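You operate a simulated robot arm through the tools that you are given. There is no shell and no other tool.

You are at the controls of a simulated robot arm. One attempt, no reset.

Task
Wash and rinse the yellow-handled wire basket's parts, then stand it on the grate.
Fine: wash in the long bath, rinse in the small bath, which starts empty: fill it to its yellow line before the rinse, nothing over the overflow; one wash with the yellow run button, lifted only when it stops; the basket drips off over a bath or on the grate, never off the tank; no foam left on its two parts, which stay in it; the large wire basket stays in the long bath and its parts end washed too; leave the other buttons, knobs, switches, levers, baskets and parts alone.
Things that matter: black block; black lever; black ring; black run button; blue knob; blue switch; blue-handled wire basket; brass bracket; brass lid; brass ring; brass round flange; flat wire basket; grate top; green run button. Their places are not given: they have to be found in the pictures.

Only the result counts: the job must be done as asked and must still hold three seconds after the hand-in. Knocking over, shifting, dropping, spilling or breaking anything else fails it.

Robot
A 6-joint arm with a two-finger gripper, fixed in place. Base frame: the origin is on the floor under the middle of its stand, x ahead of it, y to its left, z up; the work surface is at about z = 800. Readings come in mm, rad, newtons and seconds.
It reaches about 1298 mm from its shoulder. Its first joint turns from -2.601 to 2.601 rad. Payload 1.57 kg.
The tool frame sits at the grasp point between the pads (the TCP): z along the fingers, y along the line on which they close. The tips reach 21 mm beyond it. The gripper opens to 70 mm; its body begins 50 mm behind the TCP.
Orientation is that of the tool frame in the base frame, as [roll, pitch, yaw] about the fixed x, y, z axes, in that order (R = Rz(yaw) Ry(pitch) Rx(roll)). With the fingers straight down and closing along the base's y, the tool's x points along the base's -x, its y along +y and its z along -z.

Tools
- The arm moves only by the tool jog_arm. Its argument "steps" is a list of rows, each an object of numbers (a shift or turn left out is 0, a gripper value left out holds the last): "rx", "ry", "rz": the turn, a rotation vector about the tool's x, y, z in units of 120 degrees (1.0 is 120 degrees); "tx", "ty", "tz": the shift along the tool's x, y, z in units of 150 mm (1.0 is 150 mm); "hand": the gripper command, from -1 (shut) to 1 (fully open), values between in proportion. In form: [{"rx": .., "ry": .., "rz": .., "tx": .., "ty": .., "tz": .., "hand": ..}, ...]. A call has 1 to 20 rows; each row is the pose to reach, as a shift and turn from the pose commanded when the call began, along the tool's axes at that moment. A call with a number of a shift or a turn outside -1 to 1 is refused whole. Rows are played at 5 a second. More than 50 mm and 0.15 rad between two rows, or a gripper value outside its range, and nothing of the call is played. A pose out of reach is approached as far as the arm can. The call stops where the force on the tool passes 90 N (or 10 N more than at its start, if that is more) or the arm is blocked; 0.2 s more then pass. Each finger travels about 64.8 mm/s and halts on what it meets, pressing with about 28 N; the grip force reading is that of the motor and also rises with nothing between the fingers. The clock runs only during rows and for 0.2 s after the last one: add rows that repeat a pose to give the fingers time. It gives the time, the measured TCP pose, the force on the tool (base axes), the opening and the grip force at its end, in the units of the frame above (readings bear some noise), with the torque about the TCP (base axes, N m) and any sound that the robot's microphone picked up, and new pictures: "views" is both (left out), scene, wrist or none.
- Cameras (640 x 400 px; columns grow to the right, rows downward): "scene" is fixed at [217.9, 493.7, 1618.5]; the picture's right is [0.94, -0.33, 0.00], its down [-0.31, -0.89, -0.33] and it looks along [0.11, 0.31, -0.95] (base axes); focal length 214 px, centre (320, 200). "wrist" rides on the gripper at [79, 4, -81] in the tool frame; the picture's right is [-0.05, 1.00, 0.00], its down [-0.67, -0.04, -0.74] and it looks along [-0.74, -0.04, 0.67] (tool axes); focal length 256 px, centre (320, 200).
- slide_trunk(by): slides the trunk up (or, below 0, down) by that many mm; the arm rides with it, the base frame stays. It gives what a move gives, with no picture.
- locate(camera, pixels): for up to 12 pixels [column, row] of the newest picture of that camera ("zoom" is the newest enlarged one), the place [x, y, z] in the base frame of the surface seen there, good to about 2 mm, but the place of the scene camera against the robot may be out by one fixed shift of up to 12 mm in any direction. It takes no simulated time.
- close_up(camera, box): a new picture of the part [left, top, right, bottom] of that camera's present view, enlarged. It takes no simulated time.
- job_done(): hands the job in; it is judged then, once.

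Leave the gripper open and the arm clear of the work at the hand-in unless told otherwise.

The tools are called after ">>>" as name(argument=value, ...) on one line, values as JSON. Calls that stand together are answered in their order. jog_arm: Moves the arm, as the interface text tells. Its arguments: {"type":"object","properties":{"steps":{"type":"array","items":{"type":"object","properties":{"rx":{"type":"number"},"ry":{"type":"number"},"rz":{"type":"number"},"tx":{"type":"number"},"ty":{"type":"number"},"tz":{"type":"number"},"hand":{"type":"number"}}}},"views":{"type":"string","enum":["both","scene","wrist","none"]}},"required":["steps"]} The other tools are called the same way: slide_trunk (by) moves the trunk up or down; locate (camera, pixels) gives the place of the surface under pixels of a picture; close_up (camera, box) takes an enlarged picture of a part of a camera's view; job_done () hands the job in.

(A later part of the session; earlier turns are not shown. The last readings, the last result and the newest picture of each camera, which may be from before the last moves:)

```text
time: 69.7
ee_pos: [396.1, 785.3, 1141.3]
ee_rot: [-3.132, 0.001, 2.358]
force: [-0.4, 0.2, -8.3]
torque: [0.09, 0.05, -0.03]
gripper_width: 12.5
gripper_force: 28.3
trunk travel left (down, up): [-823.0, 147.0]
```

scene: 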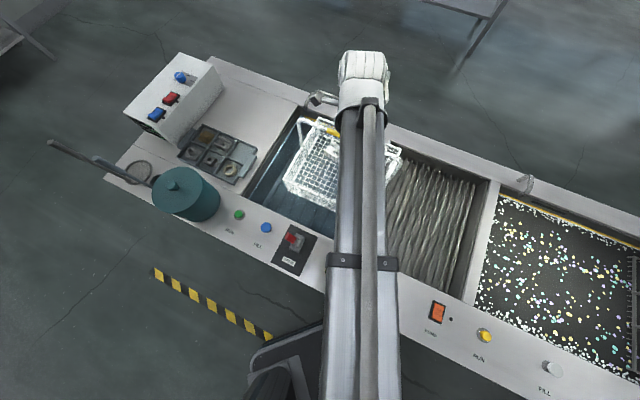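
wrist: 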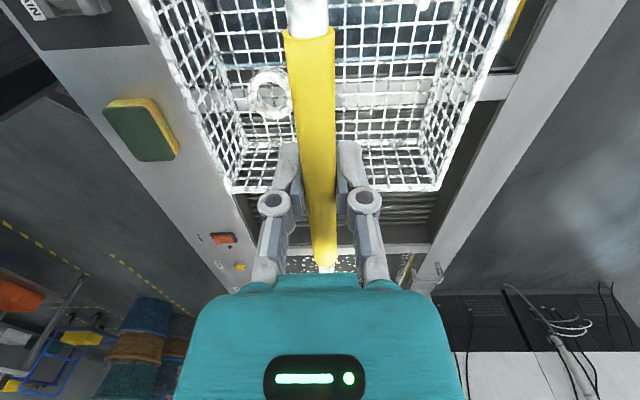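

Now at u=-275; I move 110 mm further to centre over the small bath (u≈-385, v≈835).

>>> jog_arm(steps=[{"tx": 0.1, "hand": -1}, {"tx": 0.3, "hand": -1}, {"tx": 0.5, "hand": -1}, {"tx": 0.65, "hand": -1}, {"tx": 0.73, "hand": -1}, {"tx": 0.73, "hand": -1}, {"tx": 0.73, "hand": -1}], views="both")

>>> close_up(camera="scene", box=[230, 90, 400, 260])

```text
time: 71.2
ee_pos: [318.1, 863.3, 1140.7]
ee_rot: [-3.133, 0.001, 2.355]
force: [-0.2, -0.4, -7.7]
torque: [0.05, 0.05, -0.01]
gripper_width: 12.5
gripper_force: 28.1
trunk travel left (down, up): [-823.0, 147.0]
```

scene: 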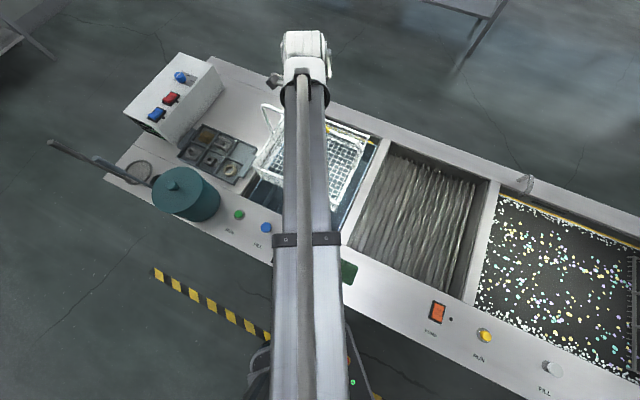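
wrist: 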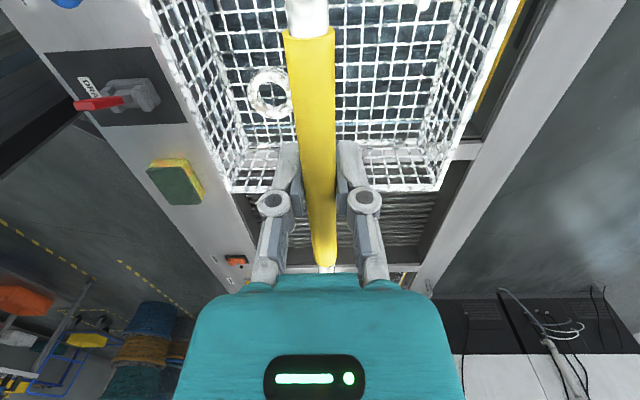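

```text
2.35 times, centred on (315, 175) of scene
```

zoom: 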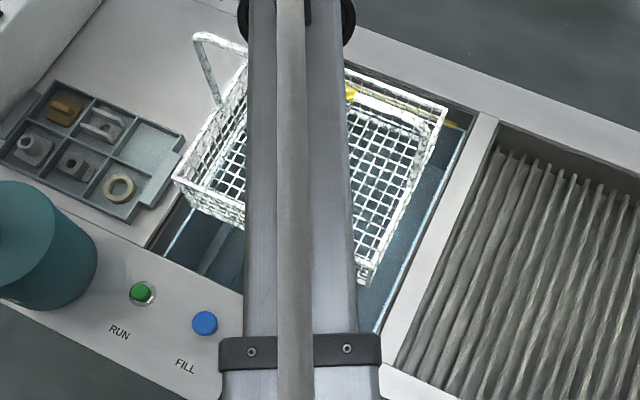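

I verify the basket's rim corners against the small bath's walls.

>>> locate(camera="zoom", pixels=[[176, 181], [443, 106], [232, 222], [362, 278], [152, 246], [160, 240], [455, 165], [420, 240], [481, 120], [395, 330]])

>>> locate(camera="wrist", pixels=[[230, 190], [436, 187], [243, 200], [470, 150], [455, 170], [225, 60], [80, 60], [215, 150]])

```text
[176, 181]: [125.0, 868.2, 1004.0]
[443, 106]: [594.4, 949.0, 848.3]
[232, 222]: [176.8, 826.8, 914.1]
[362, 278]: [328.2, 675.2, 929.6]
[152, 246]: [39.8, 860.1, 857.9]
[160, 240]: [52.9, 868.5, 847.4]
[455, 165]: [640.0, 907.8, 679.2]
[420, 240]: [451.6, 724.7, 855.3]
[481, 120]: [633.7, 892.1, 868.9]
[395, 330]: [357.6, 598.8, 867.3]
```

```text
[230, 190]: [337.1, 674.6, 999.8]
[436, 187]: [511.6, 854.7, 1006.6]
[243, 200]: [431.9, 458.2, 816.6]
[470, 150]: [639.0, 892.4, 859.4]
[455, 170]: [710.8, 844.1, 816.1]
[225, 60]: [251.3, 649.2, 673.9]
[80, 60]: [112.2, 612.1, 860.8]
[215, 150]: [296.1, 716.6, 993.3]
```

Margins are ~45–50 mm on each side. I lower the basket 150 mm into the small bath, then 50 mm more.

>>> slide_trunk(by=-150)

>>> slide_trunk(by=-50)

>>> jog_arm(steps=[{"hand": -1}, {"hand": -1}, {"hand": -1}, {"hand": -1}, {"hand": -1}], views="both")

>>> close_up(camera="scene", box=[230, 90, 400, 260])

```text
time: 73.0
ee_pos: [317.8, 864.9, 991.0]
ee_rot: [-3.133, 0.0, 2.357]
force: [0.5, -0.4, -9.9]
torque: [0.04, 0.08, -0.01]
gripper_width: 12.4
gripper_force: 28.5
trunk travel left (down, up): [-673.0, 297.0]
```

```text
time: 73.9
ee_pos: [317.3, 864.2, 941.1]
ee_rot: [-3.132, 0.001, 2.357]
force: [0.7, 0.5, -7.4]
torque: [0.03, 0.03, -0.01]
gripper_width: 12.6
gripper_force: 27.4
trunk travel left (down, up): [-623.0, 347.0]
```

```text
time: 75.1
ee_pos: [317.6, 864.4, 940.8]
ee_rot: [-3.132, 0.0, 2.355]
force: [0.7, -0.3, -8.7]
torque: [0.03, 0.05, 0.0]
gripper_width: 12.5
gripper_force: 27.8
trunk travel left (down, up): [-623.0, 347.0]
```

scene: 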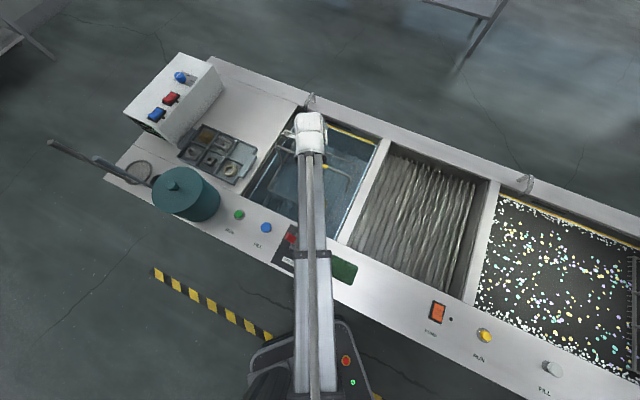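
wrist: 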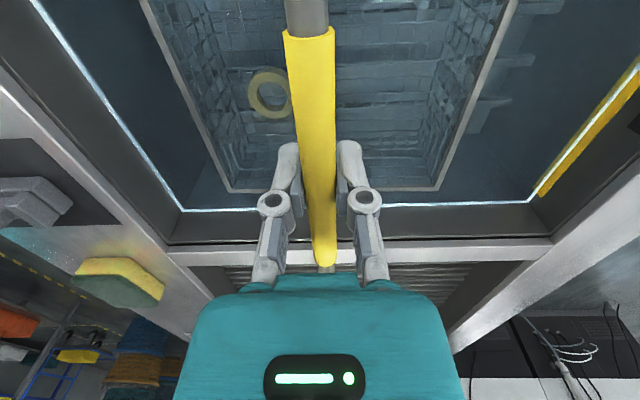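

```text
2.35 times, centred on (315, 175) of scene
```

zoom: 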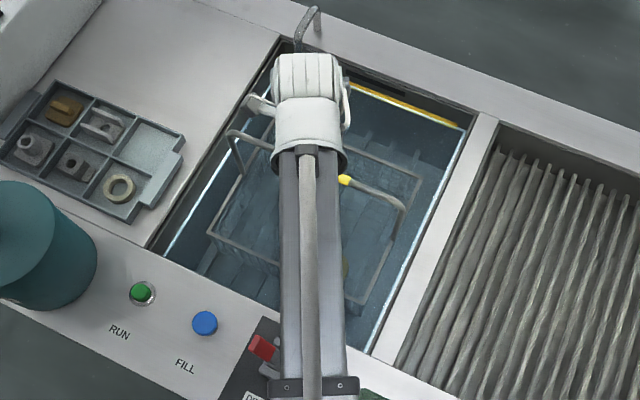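

Underwater the foam is gone and the ring shows brass again. I look closely and then move the basket up and down gently under water to rinse well.

>>> close_up(camera="wrist", box=[140, 0, 520, 220])

>>> slide_trunk(by=-15)

>>> slide_trunk(by=25)

>>> slide_trunk(by=-25)

>>> jog_arm(steps=[{"ty": 0.05, "hand": -1}, {"ty": 0.1, "hand": -1}, {"ty": 0.05, "hand": -1}, {"ty": 0.0, "hand": -1}, {"ty": -0.05, "hand": -1}, {"ty": -0.1, "hand": -1}, {"ty": -0.05, "hand": -1}, {"ty": 0.0, "hand": -1}, {"ty": 0.05, "hand": -1}, {"ty": 0.1, "hand": -1}, {"ty": 0.05, "hand": -1}, {"ty": 0.0, "hand": -1}, {"ty": 0.0, "hand": -1}, {"ty": 0.0, "hand": -1}, {"ty": 0.0, "hand": -1}, {"ty": 0.0, "hand": -1}], views="both")

```text
1.68 times, centred on (330, 110) of wrist
```

zoom: 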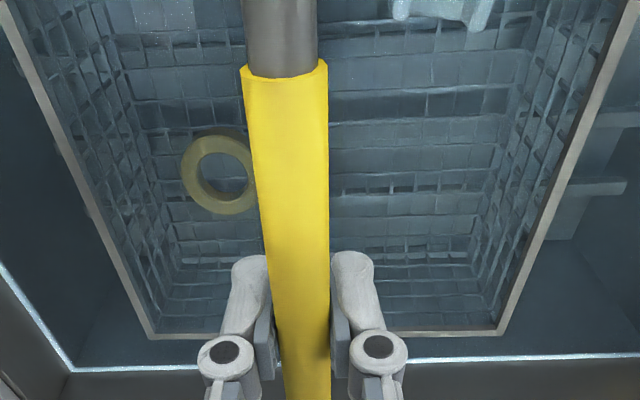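

```text
time: 75.8
ee_pos: [318.8, 864.7, 926.4]
ee_rot: [-3.131, 0.001, 2.355]
force: [-0.7, -0.6, -8.1]
torque: [0.06, 0.05, -0.02]
gripper_width: 12.4
gripper_force: 27.7
trunk travel left (down, up): [-608.0, 362.0]
```

```text
time: 76.5
ee_pos: [317.2, 864.3, 949.7]
ee_rot: [-3.132, 0.0, 2.356]
force: [-0.2, -0.2, -9.8]
torque: [0.08, 0.03, 0.0]
gripper_width: 12.4
gripper_force: 28.4
trunk travel left (down, up): [-633.0, 337.0]
```

```text
time: 77.2
ee_pos: [317.7, 863.3, 926.6]
ee_rot: [-3.132, 0.001, 2.355]
force: [0.6, 0.0, -7.4]
torque: [0.04, 0.04, 0.0]
gripper_width: 12.5
gripper_force: 28.0
trunk travel left (down, up): [-608.0, 362.0]
```

```text
time: 80.6
ee_pos: [317.4, 864.3, 925.8]
ee_rot: [-3.133, 0.0, 2.357]
force: [-0.3, -0.1, -8.5]
torque: [0.06, 0.05, 0.0]
gripper_width: 12.3
gripper_force: 28.0
trunk travel left (down, up): [-608.0, 362.0]
```

scene: 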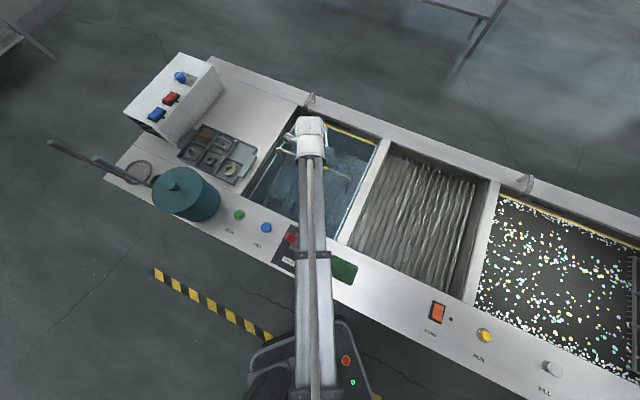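
wrist: 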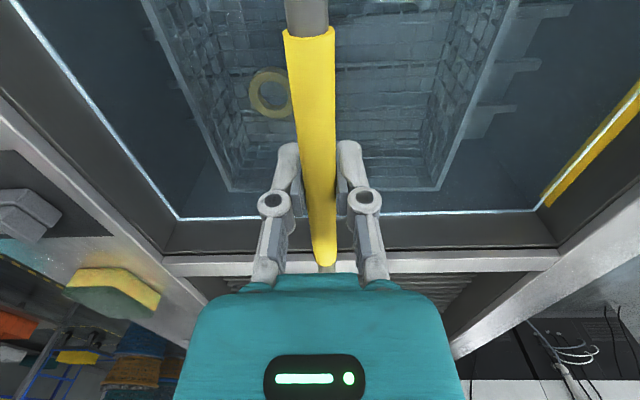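

I want to see the bracket too, which lies towards the top edge of the picture.

>>> close_up(camera="wrist", box=[220, 0, 520, 150])

>>> close_up(camera="scene", box=[250, 100, 390, 230])

```text
2.13 times, centred on (370, 75) of wrist
```

zoom: 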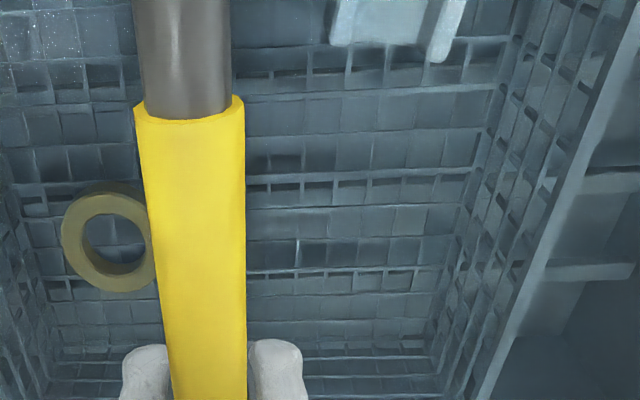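

```text
3.08 times, centred on (320, 165) of scene
```

zoom: 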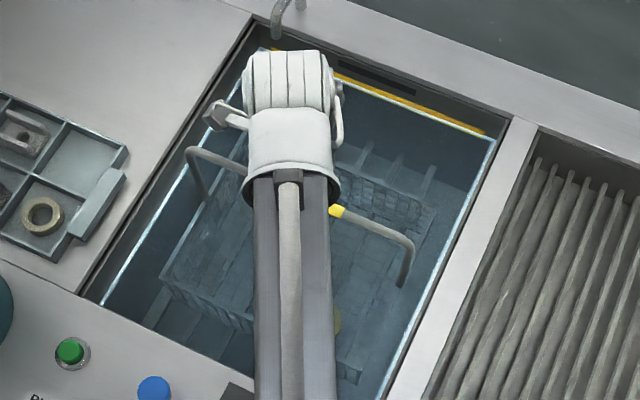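

The ring is clean but the bracket at the top edge of the close-up (400,20) still looks whitish, so foam may cling to it. I agitate more under water and compare.

>>> jog_arm(steps=[{"ty": 0.1, "hand": -1}, {"ty": 0.2, "hand": -1}, {"ty": 0.1, "hand": -1}, {"ty": 0.0, "hand": -1}, {"ty": -0.1, "hand": -1}, {"ty": -0.2, "hand": -1}, {"ty": -0.1, "hand": -1}, {"ty": 0.0, "hand": -1}, {"ty": 0.1, "hand": -1}, {"ty": 0.2, "hand": -1}, {"ty": 0.1, "hand": -1}, {"ty": 0.0, "hand": -1}, {"ty": -0.1, "hand": -1}, {"ty": -0.2, "hand": -1}, {"ty": -0.1, "hand": -1}, {"ty": 0.0, "hand": -1}, {"ty": 0.0, "hand": -1}, {"ty": 0.0, "hand": -1}, {"ty": 0.0, "hand": -1}, {"ty": 0.0, "hand": -1}], views="wrist")

>>> close_up(camera="wrist", box=[220, 0, 520, 150])

```text
time: 84.8
ee_pos: [318.5, 862.3, 926.7]
ee_rot: [-3.132, 0.0, 2.356]
force: [0.0, -0.4, -8.7]
torque: [0.08, 0.01, -0.03]
gripper_width: 12.6
gripper_force: 28.0
trunk travel left (down, up): [-608.0, 362.0]
```

wrist: 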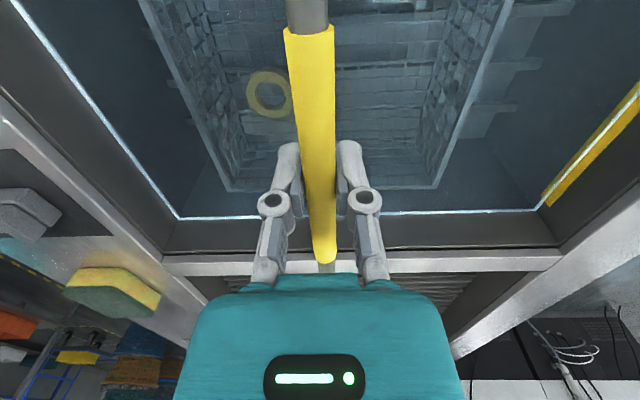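

```text
2.13 times, centred on (370, 75) of wrist
```

zoom: 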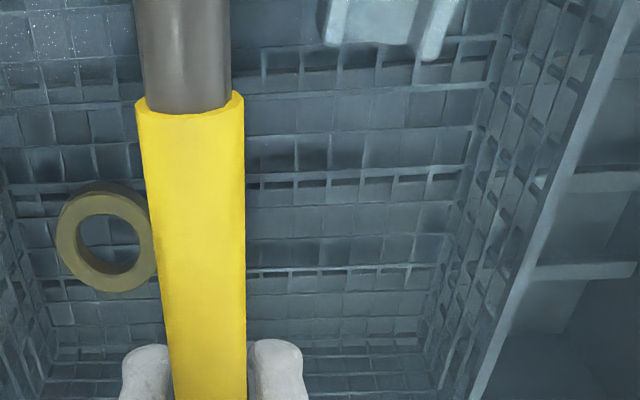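

The bracket still looks pale. I'll set the basket down on this bath's floor bars, let go, and look at it properly from aside. Lowering in small steps until the load is taken.

>>> slide_trunk(by=-8)

>>> slide_trunk(by=-3)

```text
time: 85.3
ee_pos: [318.3, 861.9, 919.5]
ee_rot: [-3.134, -0.001, 2.355]
force: [3.2, 3.8, 9.6]
torque: [-0.17, -0.13, 0.05]
gripper_width: 12.8
gripper_force: 28.6
trunk travel left (down, up): [-600.0, 370.0]
```

```text
time: 85.9
ee_pos: [318.9, 862.0, 916.9]
ee_rot: [-3.134, 0.001, 2.356]
force: [4.9, 6.2, 16.3]
torque: [0.06, 0.08, 0.06]
gripper_width: 12.5
gripper_force: 27.7
trunk travel left (down, up): [-597.0, 373.0]
```

Resting (16 N up). I ease up 2.5 mm, then open the fingers.

>>> slide_trunk(by=2.5)

>>> jog_arm(steps=[{"hand": -0.6}, {"hand": -0.3}, {"hand": 0.0}, {"hand": 0.5}, {"hand": 1}, {"hand": 1}, {"hand": 1}], views="wrist")

```text
time: 86.4
ee_pos: [318.1, 862.4, 917.1]
ee_rot: [-3.131, 0.0, 2.356]
force: [-0.5, -0.6, -8.5]
torque: [0.09, -0.01, -0.02]
gripper_width: 12.4
gripper_force: 27.4
trunk travel left (down, up): [-600.0, 370.0]
```

```text
time: 88.0
ee_pos: [317.8, 863.2, 918.7]
ee_rot: [-3.134, 0.0, 2.356]
force: [-0.2, -0.7, 1.1]
torque: [0.0, 0.0, -0.01]
gripper_width: 69.9
gripper_force: 0.1
trunk travel left (down, up): [-600.0, 370.0]
```

wrist: 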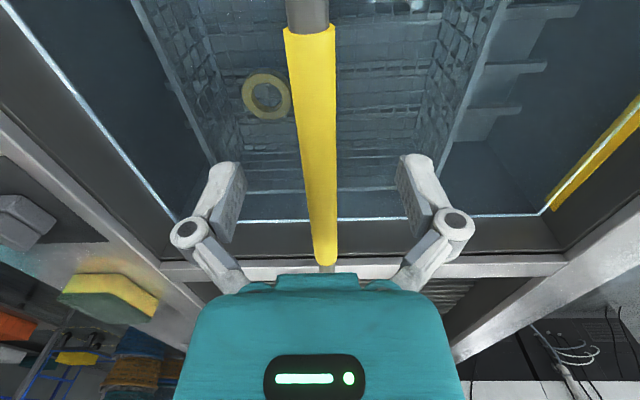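

Released; the basket stands. I raise the trunk and shift 120 mm in -u so the wrist camera looks into the basket.

>>> slide_trunk(by=130)

>>> jog_arm(steps=[{"tx": 0.25}, {"tx": 0.5}, {"tx": 0.75}, {"tx": 0.9}], views="both")

>>> close_up(camera="wrist", box=[160, 0, 500, 220])

>>> close_up(camera="scene", box=[250, 100, 390, 230])

```text
time: 89.6
ee_pos: [317.8, 862.5, 1047.1]
ee_rot: [-3.132, -0.002, 2.357]
force: [-0.2, 0.0, 0.4]
torque: [-0.02, 0.02, -0.01]
gripper_width: 70.1
gripper_force: 0.0
trunk travel left (down, up): [-730.0, 240.0]
```

```text
time: 90.6
ee_pos: [222.6, 957.4, 1047.8]
ee_rot: [-3.134, 0.0, 2.356]
force: [0.3, 0.6, -0.5]
torque: [-0.01, -0.03, 0.05]
gripper_width: 70.0
gripper_force: 0.0
trunk travel left (down, up): [-730.0, 240.0]
```

scene: 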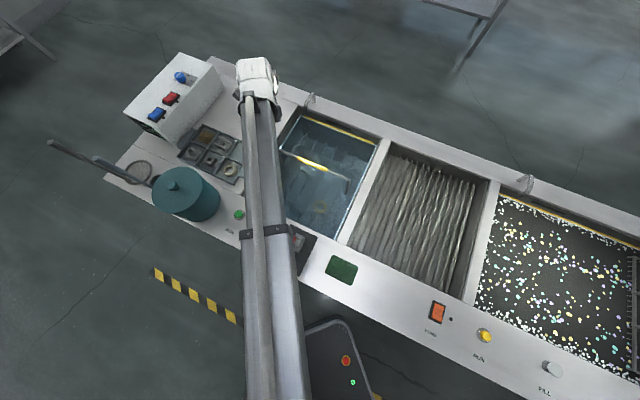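
wrist: 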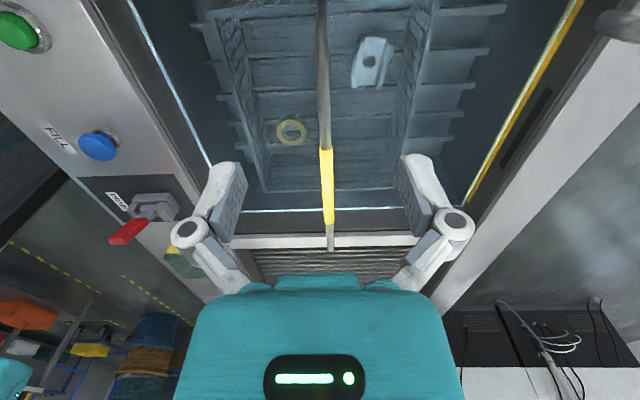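

```text
1.82 times, centred on (330, 110) of wrist
```

zoom: 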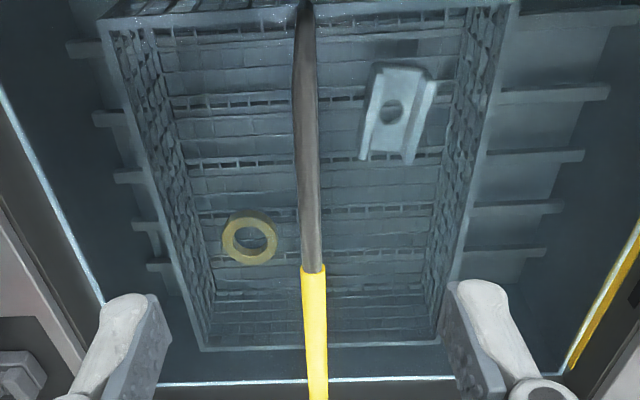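

```text
3.08 times, centred on (320, 165) of scene
```

zoom: 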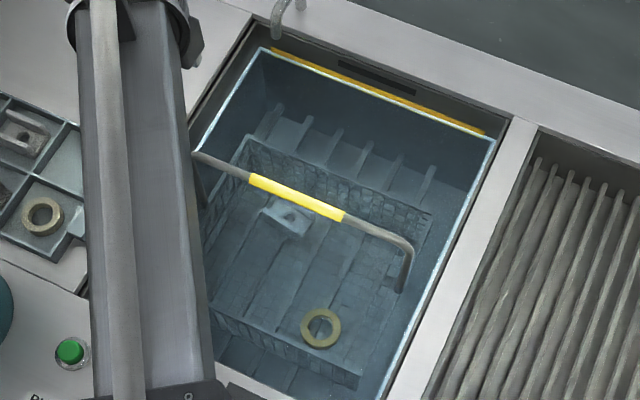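

Both parts are in clear view now. Enlarging the bracket and ring more.

>>> close_up(camera="wrist", box=[335, 20, 415, 100])

>>> close_up(camera="wrist", box=[260, 100, 320, 160])

>>> close_up(camera="scene", box=[295, 140, 345, 190])

>>> close_up(camera="scene", box=[480, 190, 640, 360])

```text
5.00 times, centred on (375, 60) of wrist
```

zoom: 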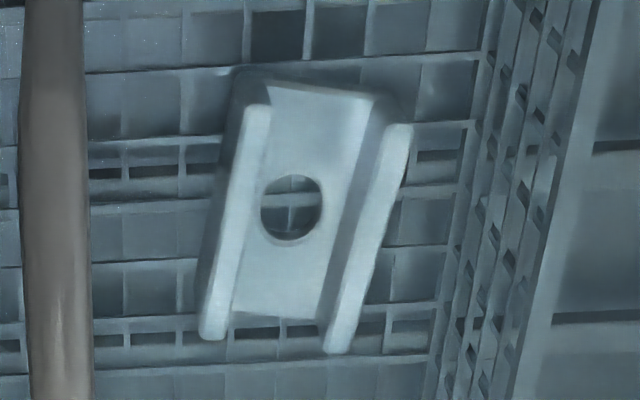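

```text
6.67 times, centred on (290, 130) of wrist
```

zoom: 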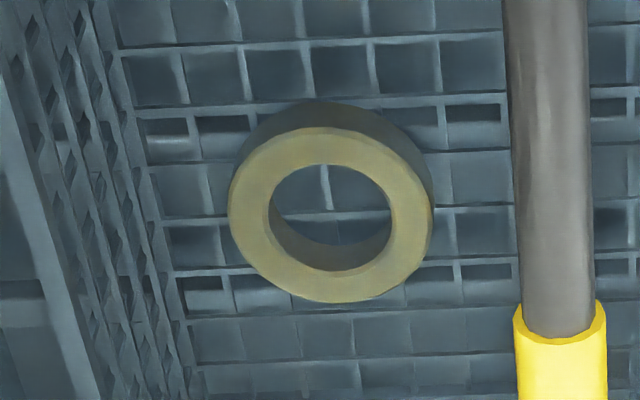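

```text
8.00 times, centred on (320, 165) of scene
```

zoom: 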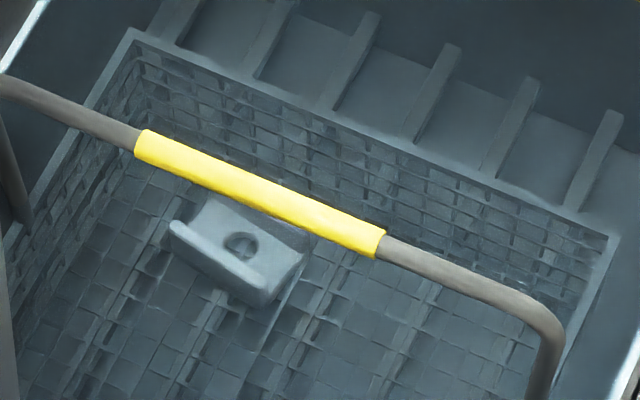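

```text
2.35 times, centred on (560, 275) of scene
```

zoom: 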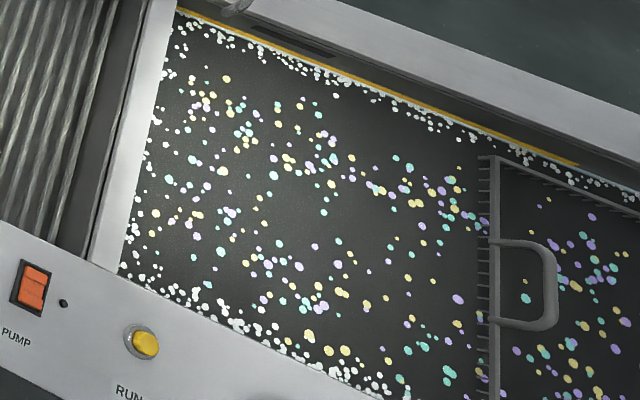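

Both parts are smooth and clean: a brass ring and a bare-metal bracket, no foam. I measure the handle in its present place for the re-grasp.

>>> locate(camera="wrist", pixels=[[326, 152], [327, 180], [329, 220], [330, 240], [324, 120], [322, 60]])

```text
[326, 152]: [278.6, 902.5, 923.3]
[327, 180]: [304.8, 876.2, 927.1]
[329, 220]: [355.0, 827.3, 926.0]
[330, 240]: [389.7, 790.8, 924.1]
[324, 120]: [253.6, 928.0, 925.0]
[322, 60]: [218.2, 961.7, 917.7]
```

Handle line at v≈835, grip centre u≈-388. I go back over it and down again, open.

>>> jog_arm(steps=[{"tx": -0.25, "hand": 1}, {"tx": -0.5, "hand": 1}, {"tx": -0.75, "hand": 1}, {"tx": -0.88, "ty": 0.005, "hand": 1}, {"tx": -0.88, "ty": 0.005, "hand": 1}], views="none")

>>> slide_trunk(by=-128)

>>> jog_arm(steps=[{"hand": 1}], views="wrist")

```text
time: 91.8
ee_pos: [315.4, 867.6, 1049.0]
ee_rot: [-3.134, 0.0, 2.355]
force: [0.5, 1.2, -0.7]
torque: [0.0, 0.01, -0.04]
gripper_width: 70.0
gripper_force: 0.1
trunk travel left (down, up): [-730.0, 240.0]
```

```text
time: 93.3
ee_pos: [316.4, 866.5, 920.6]
ee_rot: [-3.132, 0.001, 2.355]
force: [-0.3, -0.3, 0.0]
torque: [-0.01, 0.02, 0.03]
gripper_width: 70.3
gripper_force: 0.0
trunk travel left (down, up): [-602.0, 368.0]
```

```text
time: 93.7
ee_pos: [316.7, 867.6, 920.2]
ee_rot: [-3.132, 0.0, 2.357]
force: [-0.1, 0.6, 0.0]
torque: [-0.01, -0.01, -0.01]
gripper_width: 70.1
gripper_force: 0.1
trunk travel left (down, up): [-602.0, 368.0]
```

wrist: 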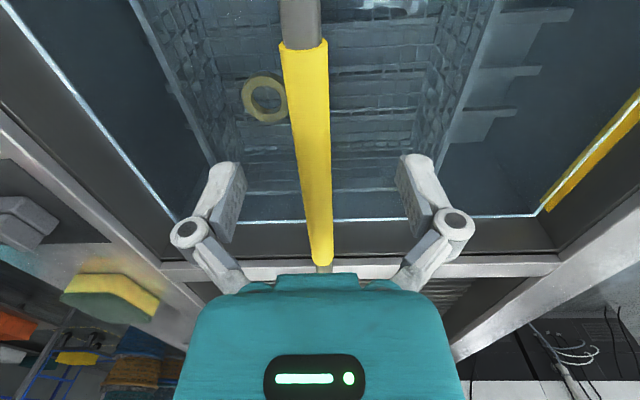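

Aligned. Two mm lower, then close.

>>> slide_trunk(by=-2)

>>> jog_arm(steps=[{"hand": -1}, {"hand": -1}, {"hand": -1}, {"hand": -1}, {"hand": -1}, {"hand": -1}], views="none")

>>> slide_trunk(by=40)

>>> jog_arm(steps=[{"hand": -1}], views="wrist")

```text
time: 94.2
ee_pos: [316.5, 866.3, 918.3]
ee_rot: [-3.133, -0.001, 2.357]
force: [0.0, -1.6, 0.0]
torque: [0.0, 0.03, -0.01]
gripper_width: 69.9
gripper_force: 0.0
trunk travel left (down, up): [-600.0, 370.0]
```

```text
time: 95.7
ee_pos: [317.2, 866.4, 918.9]
ee_rot: [-3.132, 0.0, 2.355]
force: [-1.6, -0.2, 6.1]
torque: [0.02, 0.02, 0.03]
gripper_width: 12.5
gripper_force: 28.2
trunk travel left (down, up): [-600.0, 370.0]
```

```text
time: 96.5
ee_pos: [316.8, 868.2, 958.8]
ee_rot: [-3.133, 0.0, 2.356]
force: [-0.3, -0.1, -8.7]
torque: [0.09, 0.02, 0.04]
gripper_width: 12.8
gripper_force: 28.0
trunk travel left (down, up): [-640.0, 330.0]
```

```text
time: 96.9
ee_pos: [316.9, 867.4, 957.7]
ee_rot: [-3.133, 0.001, 2.356]
force: [-0.6, -1.2, -7.0]
torque: [0.14, 0.05, 0.0]
gripper_width: 12.8
gripper_force: 28.5
trunk travel left (down, up): [-640.0, 330.0]
```

wrist: 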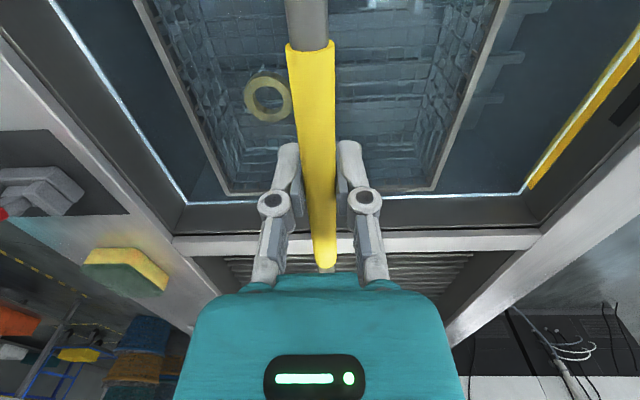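

Held (-8 N load). I lift clear of the rim and let it drip over the small bath for 4 s and look for any foam.

>>> slide_trunk(by=100)

>>> slide_trunk(by=83)

>>> jog_arm(steps=[{"hand": -1}, {"hand": -1}, {"hand": -1}, {"hand": -1}, {"hand": -1}, {"hand": -1}, {"hand": -1}, {"hand": -1}, {"hand": -1}, {"hand": -1}, {"hand": -1}, {"hand": -1}, {"hand": -1}, {"hand": -1}, {"hand": -1}, {"hand": -1}, {"hand": -1}, {"hand": -1}, {"hand": -1}, {"hand": -1}], views="both")

>>> close_up(camera="wrist", box=[140, 0, 520, 220])

>>> close_up(camera="scene", box=[230, 80, 400, 260])

```text
time: 98.2
ee_pos: [316.3, 868.0, 1058.1]
ee_rot: [-3.132, 0.0, 2.358]
force: [0.4, -0.2, -8.6]
torque: [0.14, 0.05, 0.0]
gripper_width: 12.8
gripper_force: 28.2
trunk travel left (down, up): [-740.0, 230.0]
```

```text
time: 99.4
ee_pos: [316.9, 868.8, 1140.2]
ee_rot: [-3.133, 0.0, 2.357]
force: [0.0, 0.1, -8.6]
torque: [0.03, 0.04, -0.01]
gripper_width: 12.6
gripper_force: 28.2
trunk travel left (down, up): [-823.0, 147.0]
```

```text
time: 103.6
ee_pos: [316.5, 867.9, 1140.0]
ee_rot: [-3.133, 0.0, 2.356]
force: [-0.7, -0.4, -8.7]
torque: [0.11, 0.05, 0.01]
gripper_width: 12.6
gripper_force: 27.5
trunk travel left (down, up): [-823.0, 147.0]
```

scene: 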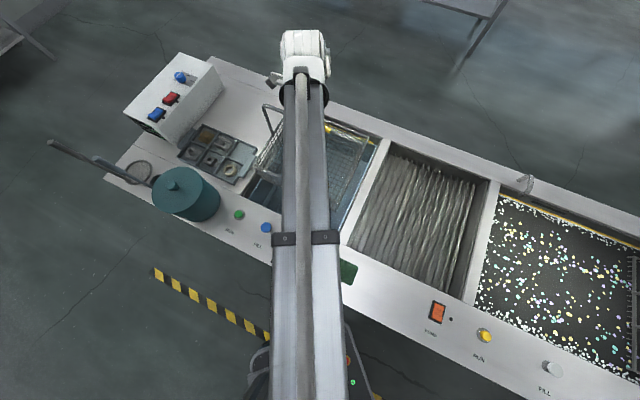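
wrist: 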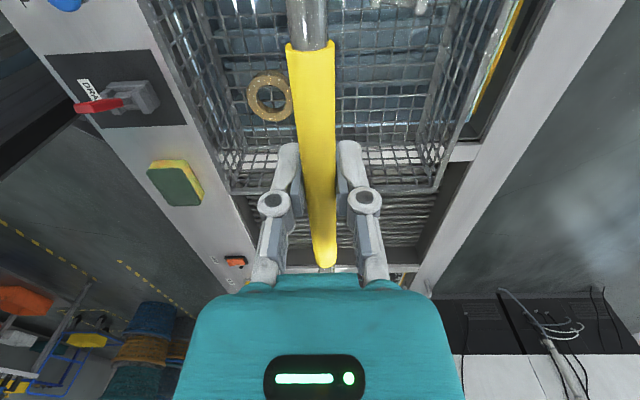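

```text
1.68 times, centred on (330, 110) of wrist
```

zoom: 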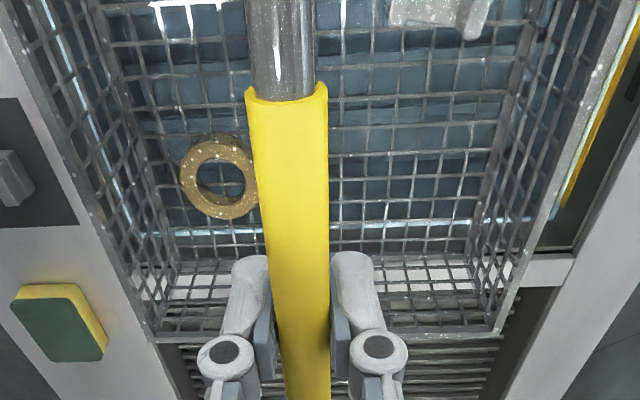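

```text
2.22 times, centred on (315, 170) of scene
```

zoom: 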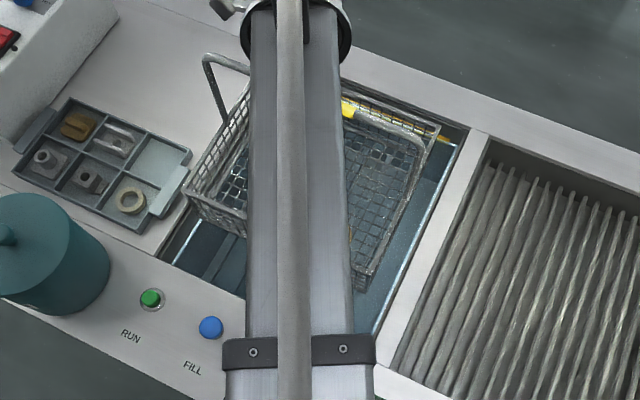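

No foam; only water drops remain. I let it drip 4 s more and measure the grate's extent meanwhile.

>>> jog_arm(steps=[{"hand": -1}, {"hand": -1}, {"hand": -1}, {"hand": -1}, {"hand": -1}, {"hand": -1}, {"hand": -1}, {"hand": -1}, {"hand": -1}, {"hand": -1}, {"hand": -1}, {"hand": -1}, {"hand": -1}, {"hand": -1}, {"hand": -1}, {"hand": -1}, {"hand": -1}, {"hand": -1}, {"hand": -1}, {"hand": -1}], views="scene")

>>> close_up(camera="scene", box=[340, 130, 510, 310])

```text
time: 107.8
ee_pos: [317.4, 867.4, 1140.2]
ee_rot: [-3.133, 0.0, 2.356]
force: [-0.1, -0.2, -9.1]
torque: [0.07, 0.07, 0.03]
gripper_width: 12.6
gripper_force: 28.0
trunk travel left (down, up): [-823.0, 147.0]
```

scene: 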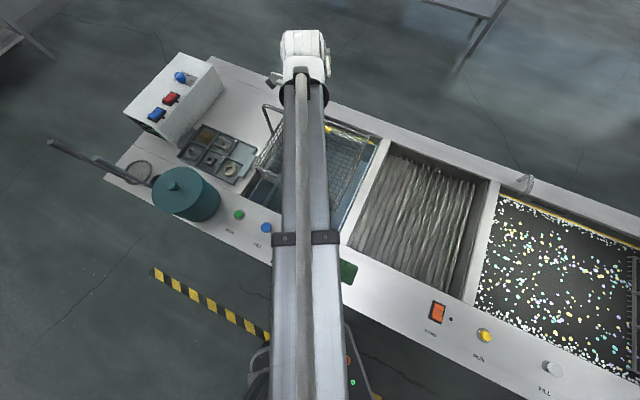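

```text
2.22 times, centred on (425, 220) of scene
```

zoom: 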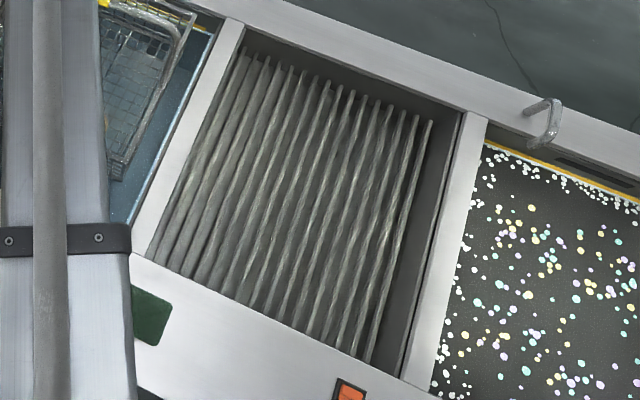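

>>> locate(camera="zoom", pixels=[[250, 58], [429, 124], [368, 356], [176, 268], [330, 95], [260, 180], [350, 210], [400, 240], [445, 130], [410, 345], [245, 45], [420, 270]])

```text
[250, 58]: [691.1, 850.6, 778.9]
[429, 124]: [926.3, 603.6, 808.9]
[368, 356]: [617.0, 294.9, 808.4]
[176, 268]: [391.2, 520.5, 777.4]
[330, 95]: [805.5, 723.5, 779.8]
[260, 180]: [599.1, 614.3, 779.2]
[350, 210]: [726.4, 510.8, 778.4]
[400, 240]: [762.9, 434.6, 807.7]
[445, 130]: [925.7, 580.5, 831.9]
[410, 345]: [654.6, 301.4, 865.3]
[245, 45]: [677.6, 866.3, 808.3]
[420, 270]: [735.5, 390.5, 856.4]
```

The grate bars' tops are at about z 798 (robot frame), spanning u -137…224, v 645…1090. Target: u≈43, v≈837. I carry the basket there in gentle steps.

>>> jog_arm(steps=[{"tx": -0.1, "hand": -1}, {"tx": -0.3, "hand": -1}, {"tx": -0.5, "hand": -1}, {"tx": -0.7, "hand": -1}, {"tx": -0.9, "hand": -1}, {"tx": -1.0, "hand": -1}], views="none")

>>> jog_arm(steps=[{"tx": -0.1, "hand": -1}, {"tx": -0.3, "hand": -1}, {"tx": -0.5, "hand": -1}, {"tx": -0.7, "hand": -1}, {"tx": -0.9, "hand": -1}, {"tx": -1.0, "hand": -1}], views="scene")

>>> jog_arm(steps=[{"tx": -0.1, "hand": -1}, {"tx": -0.3, "hand": -1}, {"tx": -0.5, "hand": -1}, {"tx": -0.7, "hand": -1}, {"tx": -0.85, "hand": -1}, {"tx": -0.88, "hand": -1}, {"tx": -0.88, "hand": -1}, {"tx": -0.88, "hand": -1}], views="both")

```text
time: 109.2
ee_pos: [423.5, 758.7, 1141.8]
ee_rot: [-3.133, -0.001, 2.357]
force: [0.5, 0.1, -8.8]
torque: [0.06, 0.08, 0.02]
gripper_width: 12.4
gripper_force: 27.8
trunk travel left (down, up): [-823.0, 147.0]
```

```text
time: 110.6
ee_pos: [528.2, 654.3, 1140.8]
ee_rot: [-3.132, 0.0, 2.356]
force: [-0.1, -0.5, -8.8]
torque: [0.08, 0.09, 0.0]
gripper_width: 12.5
gripper_force: 28.3
trunk travel left (down, up): [-823.0, 147.0]
```

scene: 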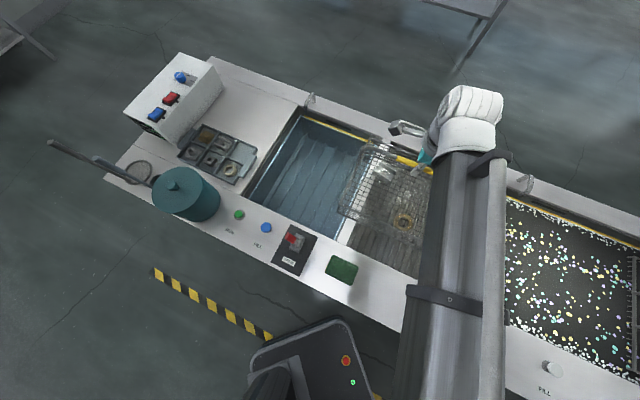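

```text
time: 112.4
ee_pos: [622.6, 561.0, 1141.7]
ee_rot: [-3.132, 0.001, 2.356]
force: [0.1, -0.5, -9.2]
torque: [0.07, 0.08, 0.01]
gripper_width: 12.5
gripper_force: 28.0
trunk travel left (down, up): [-823.0, 147.0]
```

scene: 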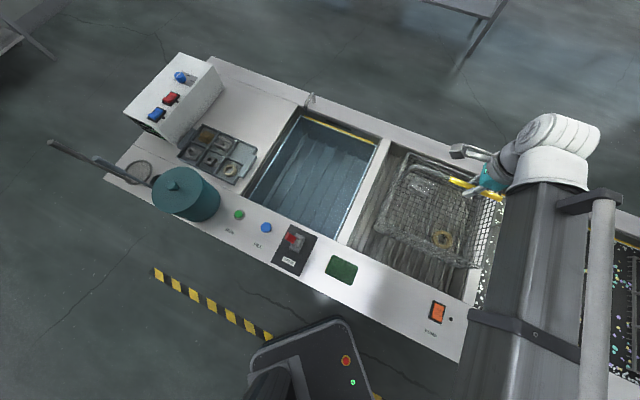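
wrist: 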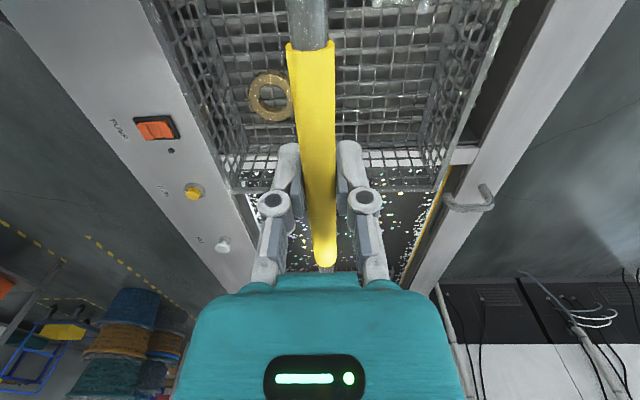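

At u=43.6, v=837, above the grate's middle. Close-up to check parts and clearance to the walls.

>>> close_up(camera="scene", box=[350, 130, 520, 310])

>>> locate(camera="wrist", pixels=[[236, 189], [437, 188], [460, 158], [240, 205]])

```text
2.22 times, centred on (435, 220) of scene
```

zoom: 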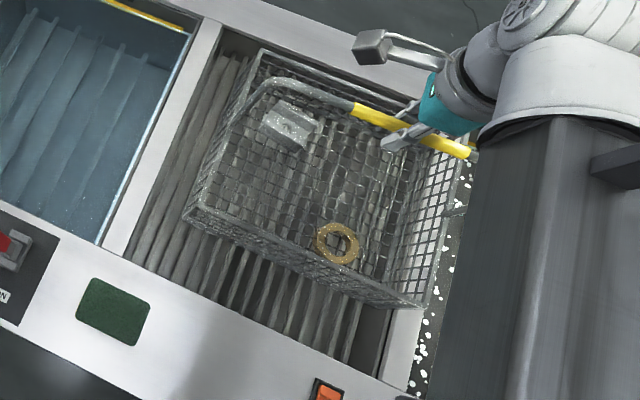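

```text
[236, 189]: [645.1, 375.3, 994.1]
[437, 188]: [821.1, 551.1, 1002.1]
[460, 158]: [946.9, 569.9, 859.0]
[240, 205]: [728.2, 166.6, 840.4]
```

Margins of ~50 mm. Parts are inside and clean. I lower 85 mm, then in small steps until the load is taken.

>>> slide_trunk(by=-85)

>>> slide_trunk(by=-8)

```text
time: 113.6
ee_pos: [622.5, 561.9, 1055.3]
ee_rot: [-3.132, 0.002, 2.356]
force: [0.8, -0.1, -7.8]
torque: [0.1, 0.06, 0.03]
gripper_width: 12.6
gripper_force: 27.6
trunk travel left (down, up): [-738.0, 232.0]
```

```text
time: 114.2
ee_pos: [621.5, 562.1, 1047.2]
ee_rot: [-3.133, 0.0, 2.356]
force: [0.0, 0.1, -8.7]
torque: [0.08, 0.08, -0.02]
gripper_width: 12.7
gripper_force: 28.1
trunk travel left (down, up): [-730.0, 240.0]
```

>>> slide_trunk(by=-4)

>>> slide_trunk(by=-3)

```text
time: 114.7
ee_pos: [621.5, 561.2, 1044.7]
ee_rot: [-3.132, 0.0, 2.355]
force: [-0.2, 0.6, -8.6]
torque: [0.03, 0.03, -0.02]
gripper_width: 12.6
gripper_force: 28.2
trunk travel left (down, up): [-726.0, 244.0]
```

```text
time: 115.2
ee_pos: [621.5, 563.1, 1039.7]
ee_rot: [-3.131, 0.001, 2.355]
force: [-0.2, -0.1, -8.1]
torque: [0.08, -0.01, -0.01]
gripper_width: 12.6
gripper_force: 27.7
trunk travel left (down, up): [-723.0, 247.0]
```

Still hanging (-8 N). I go on in 2–3 mm steps.

>>> slide_trunk(by=-2)

>>> slide_trunk(by=-2)

>>> jog_arm(steps=[{"hand": -1}], views="both")

>>> close_up(camera="scene", box=[350, 130, 520, 310])

```text
time: 115.8
ee_pos: [621.6, 561.7, 1038.9]
ee_rot: [-3.133, 0.0, 2.356]
force: [0.3, 3.7, 3.6]
torque: [-0.48, -0.48, 0.1]
gripper_width: 12.3
gripper_force: 27.8
trunk travel left (down, up): [-721.0, 249.0]
```

```text
time: 116.3
ee_pos: [623.2, 561.6, 1036.9]
ee_rot: [-3.134, 0.0, 2.356]
force: [6.5, 7.8, 19.7]
torque: [0.11, 0.14, 0.08]
gripper_width: 12.7
gripper_force: 28.2
trunk travel left (down, up): [-719.0, 251.0]
```

```text
time: 116.7
ee_pos: [621.9, 561.0, 1038.4]
ee_rot: [-3.136, 0.001, 2.357]
force: [6.2, 7.9, 18.5]
torque: [0.12, 0.13, 0.07]
gripper_width: 12.8
gripper_force: 27.4
trunk travel left (down, up): [-719.0, 251.0]
```

scene: 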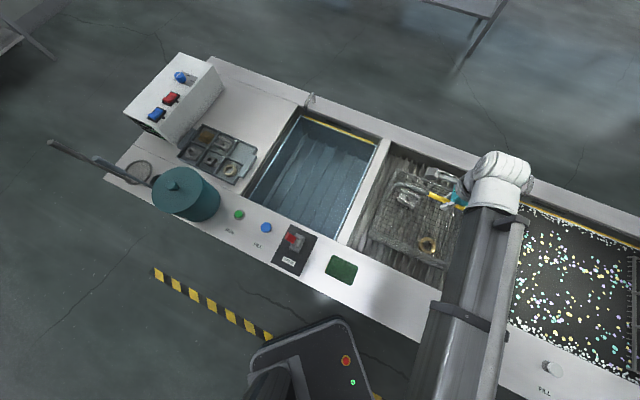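
wrist: 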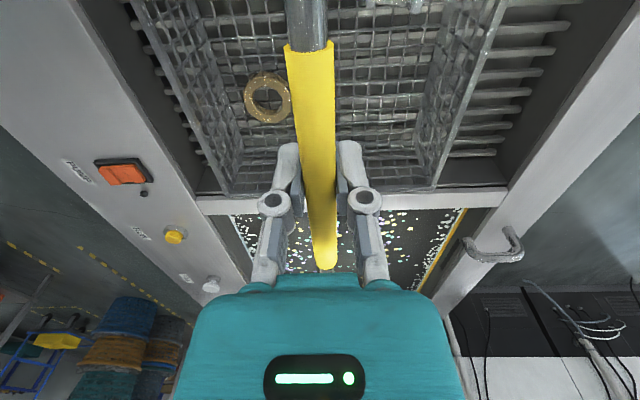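

```text
2.22 times, centred on (435, 220) of scene
```

zoom: 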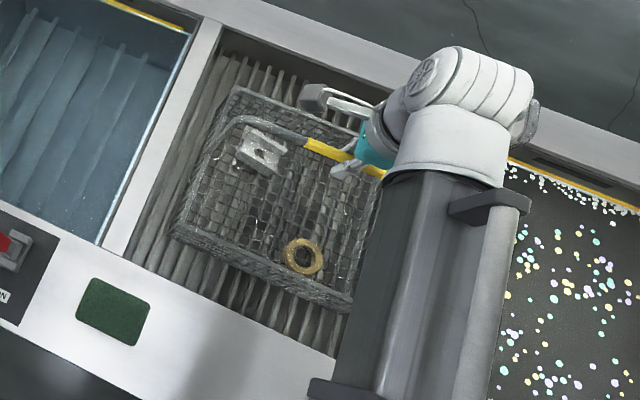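

The basket rests on the bars. I ease up 1.5 mm and open slowly.

>>> slide_trunk(by=1.5)

>>> jog_arm(steps=[{"hand": -0.6}, {"hand": -0.4}, {"hand": -0.2}, {"hand": 0.2}, {"hand": 0.6}, {"hand": 1}, {"hand": 1}, {"hand": 1}], views="both")

```text
time: 117.2
ee_pos: [621.5, 560.0, 1038.4]
ee_rot: [-3.132, -0.002, 2.358]
force: [0.1, 0.8, -7.8]
torque: [-0.09, 0.0, 0.01]
gripper_width: 12.4
gripper_force: 28.2
trunk travel left (down, up): [-720.0, 250.0]
```

```text
time: 119.0
ee_pos: [621.2, 560.8, 1038.8]
ee_rot: [-3.132, 0.001, 2.357]
force: [-0.2, -0.5, 0.0]
torque: [0.03, 0.02, 0.03]
gripper_width: 70.0
gripper_force: 0.1
trunk travel left (down, up): [-720.0, 250.0]
```

scene: 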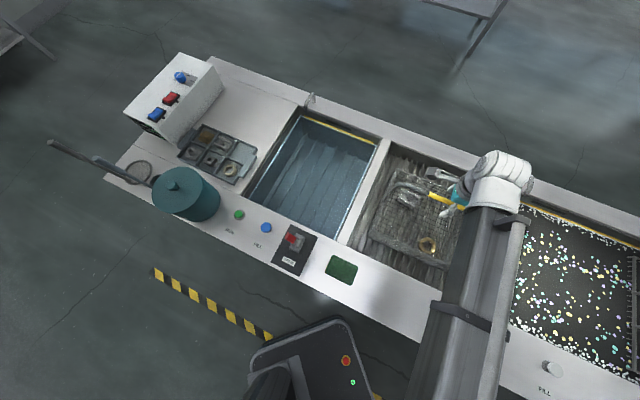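
wrist: 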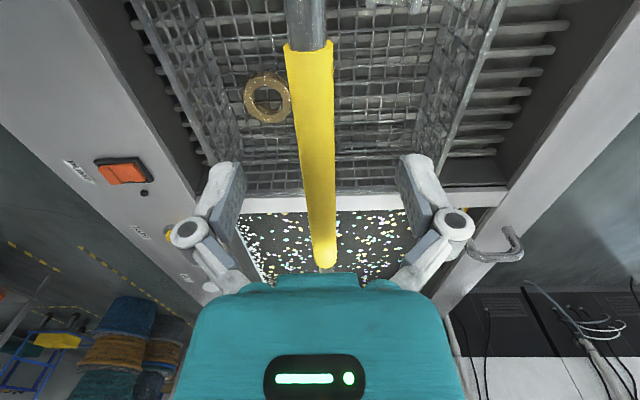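

Released; the basket stands level on the grate. I raise the trunk 200 mm and draw the arm back, then check everything.

>>> slide_trunk(by=200)

>>> jog_arm(steps=[{"ty": -0.2, "tx": -0.2}, {"ty": -0.4, "tx": -0.4}, {"ty": -0.6, "tx": -0.6}, {"ty": -0.8, "tx": -0.8}, {"ty": -1.0, "tx": -1.0}], views="none")

>>> jog_arm(steps=[{"ty": -0.15, "tx": -0.2}, {"ty": -0.3, "tx": -0.4}, {"ty": -0.4, "tx": -0.6}, {"ty": -0.5, "tx": -0.8}, {"ty": -0.6, "tx": -1.0}], views="both")

>>> close_up(camera="scene", box=[340, 130, 510, 310])

>>> close_up(camera="scene", box=[230, 90, 400, 260])

```text
time: 121.2
ee_pos: [621.7, 560.2, 1238.7]
ee_rot: [-3.132, -0.001, 2.356]
force: [0.4, 1.0, 0.3]
torque: [0.02, 0.0, -0.03]
gripper_width: 70.3
gripper_force: 0.0
trunk travel left (down, up): [-920.0, 50.0]
```

```text
time: 122.3
ee_pos: [622.0, 349.5, 1238.6]
ee_rot: [-3.133, -0.002, 2.356]
force: [0.5, 0.3, 0.5]
torque: [0.03, 0.03, 0.02]
gripper_width: 70.0
gripper_force: 0.0
out of reach, approached as far as the arm can: row 5
trunk travel left (down, up): [-920.0, 50.0]
```

```text
time: 123.5
ee_pos: [664.4, 178.4, 1238.1]
ee_rot: [-3.133, 0.001, 2.355]
force: [0.5, -0.7, 0.7]
torque: [0.05, -0.03, 0.01]
gripper_width: 70.0
gripper_force: 0.1
trunk travel left (down, up): [-920.0, 50.0]
```

scene: 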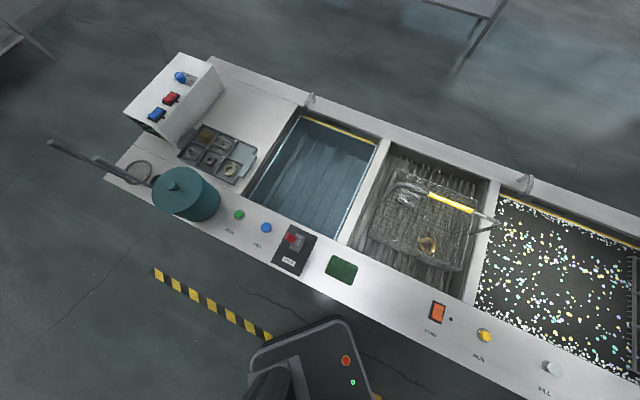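
wrist: 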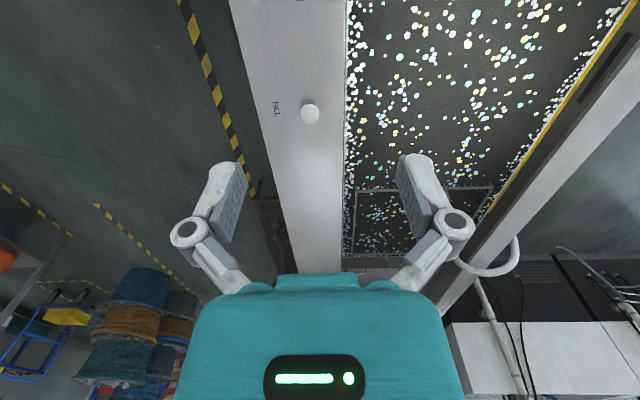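

```text
2.22 times, centred on (425, 220) of scene
```

zoom: 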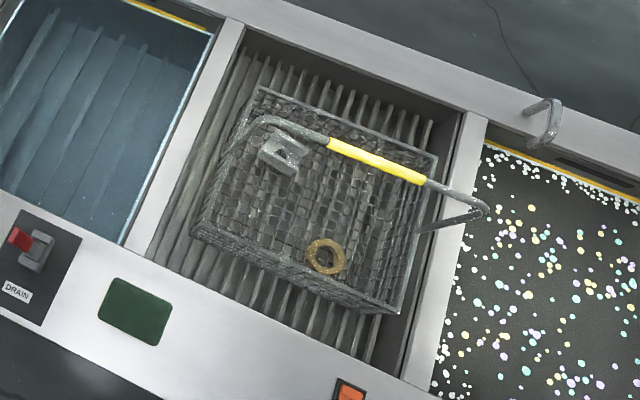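

```text
2.35 times, centred on (315, 175) of scene
```

zoom: 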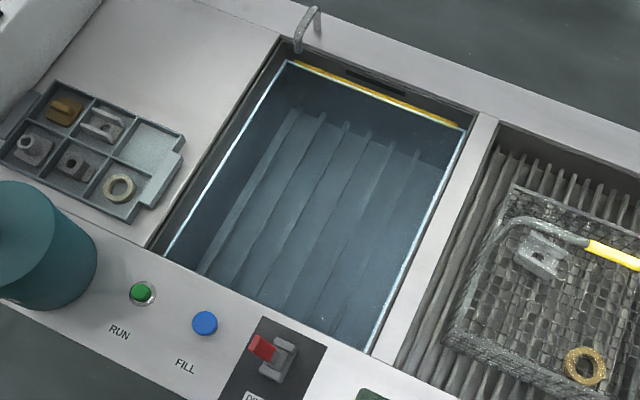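

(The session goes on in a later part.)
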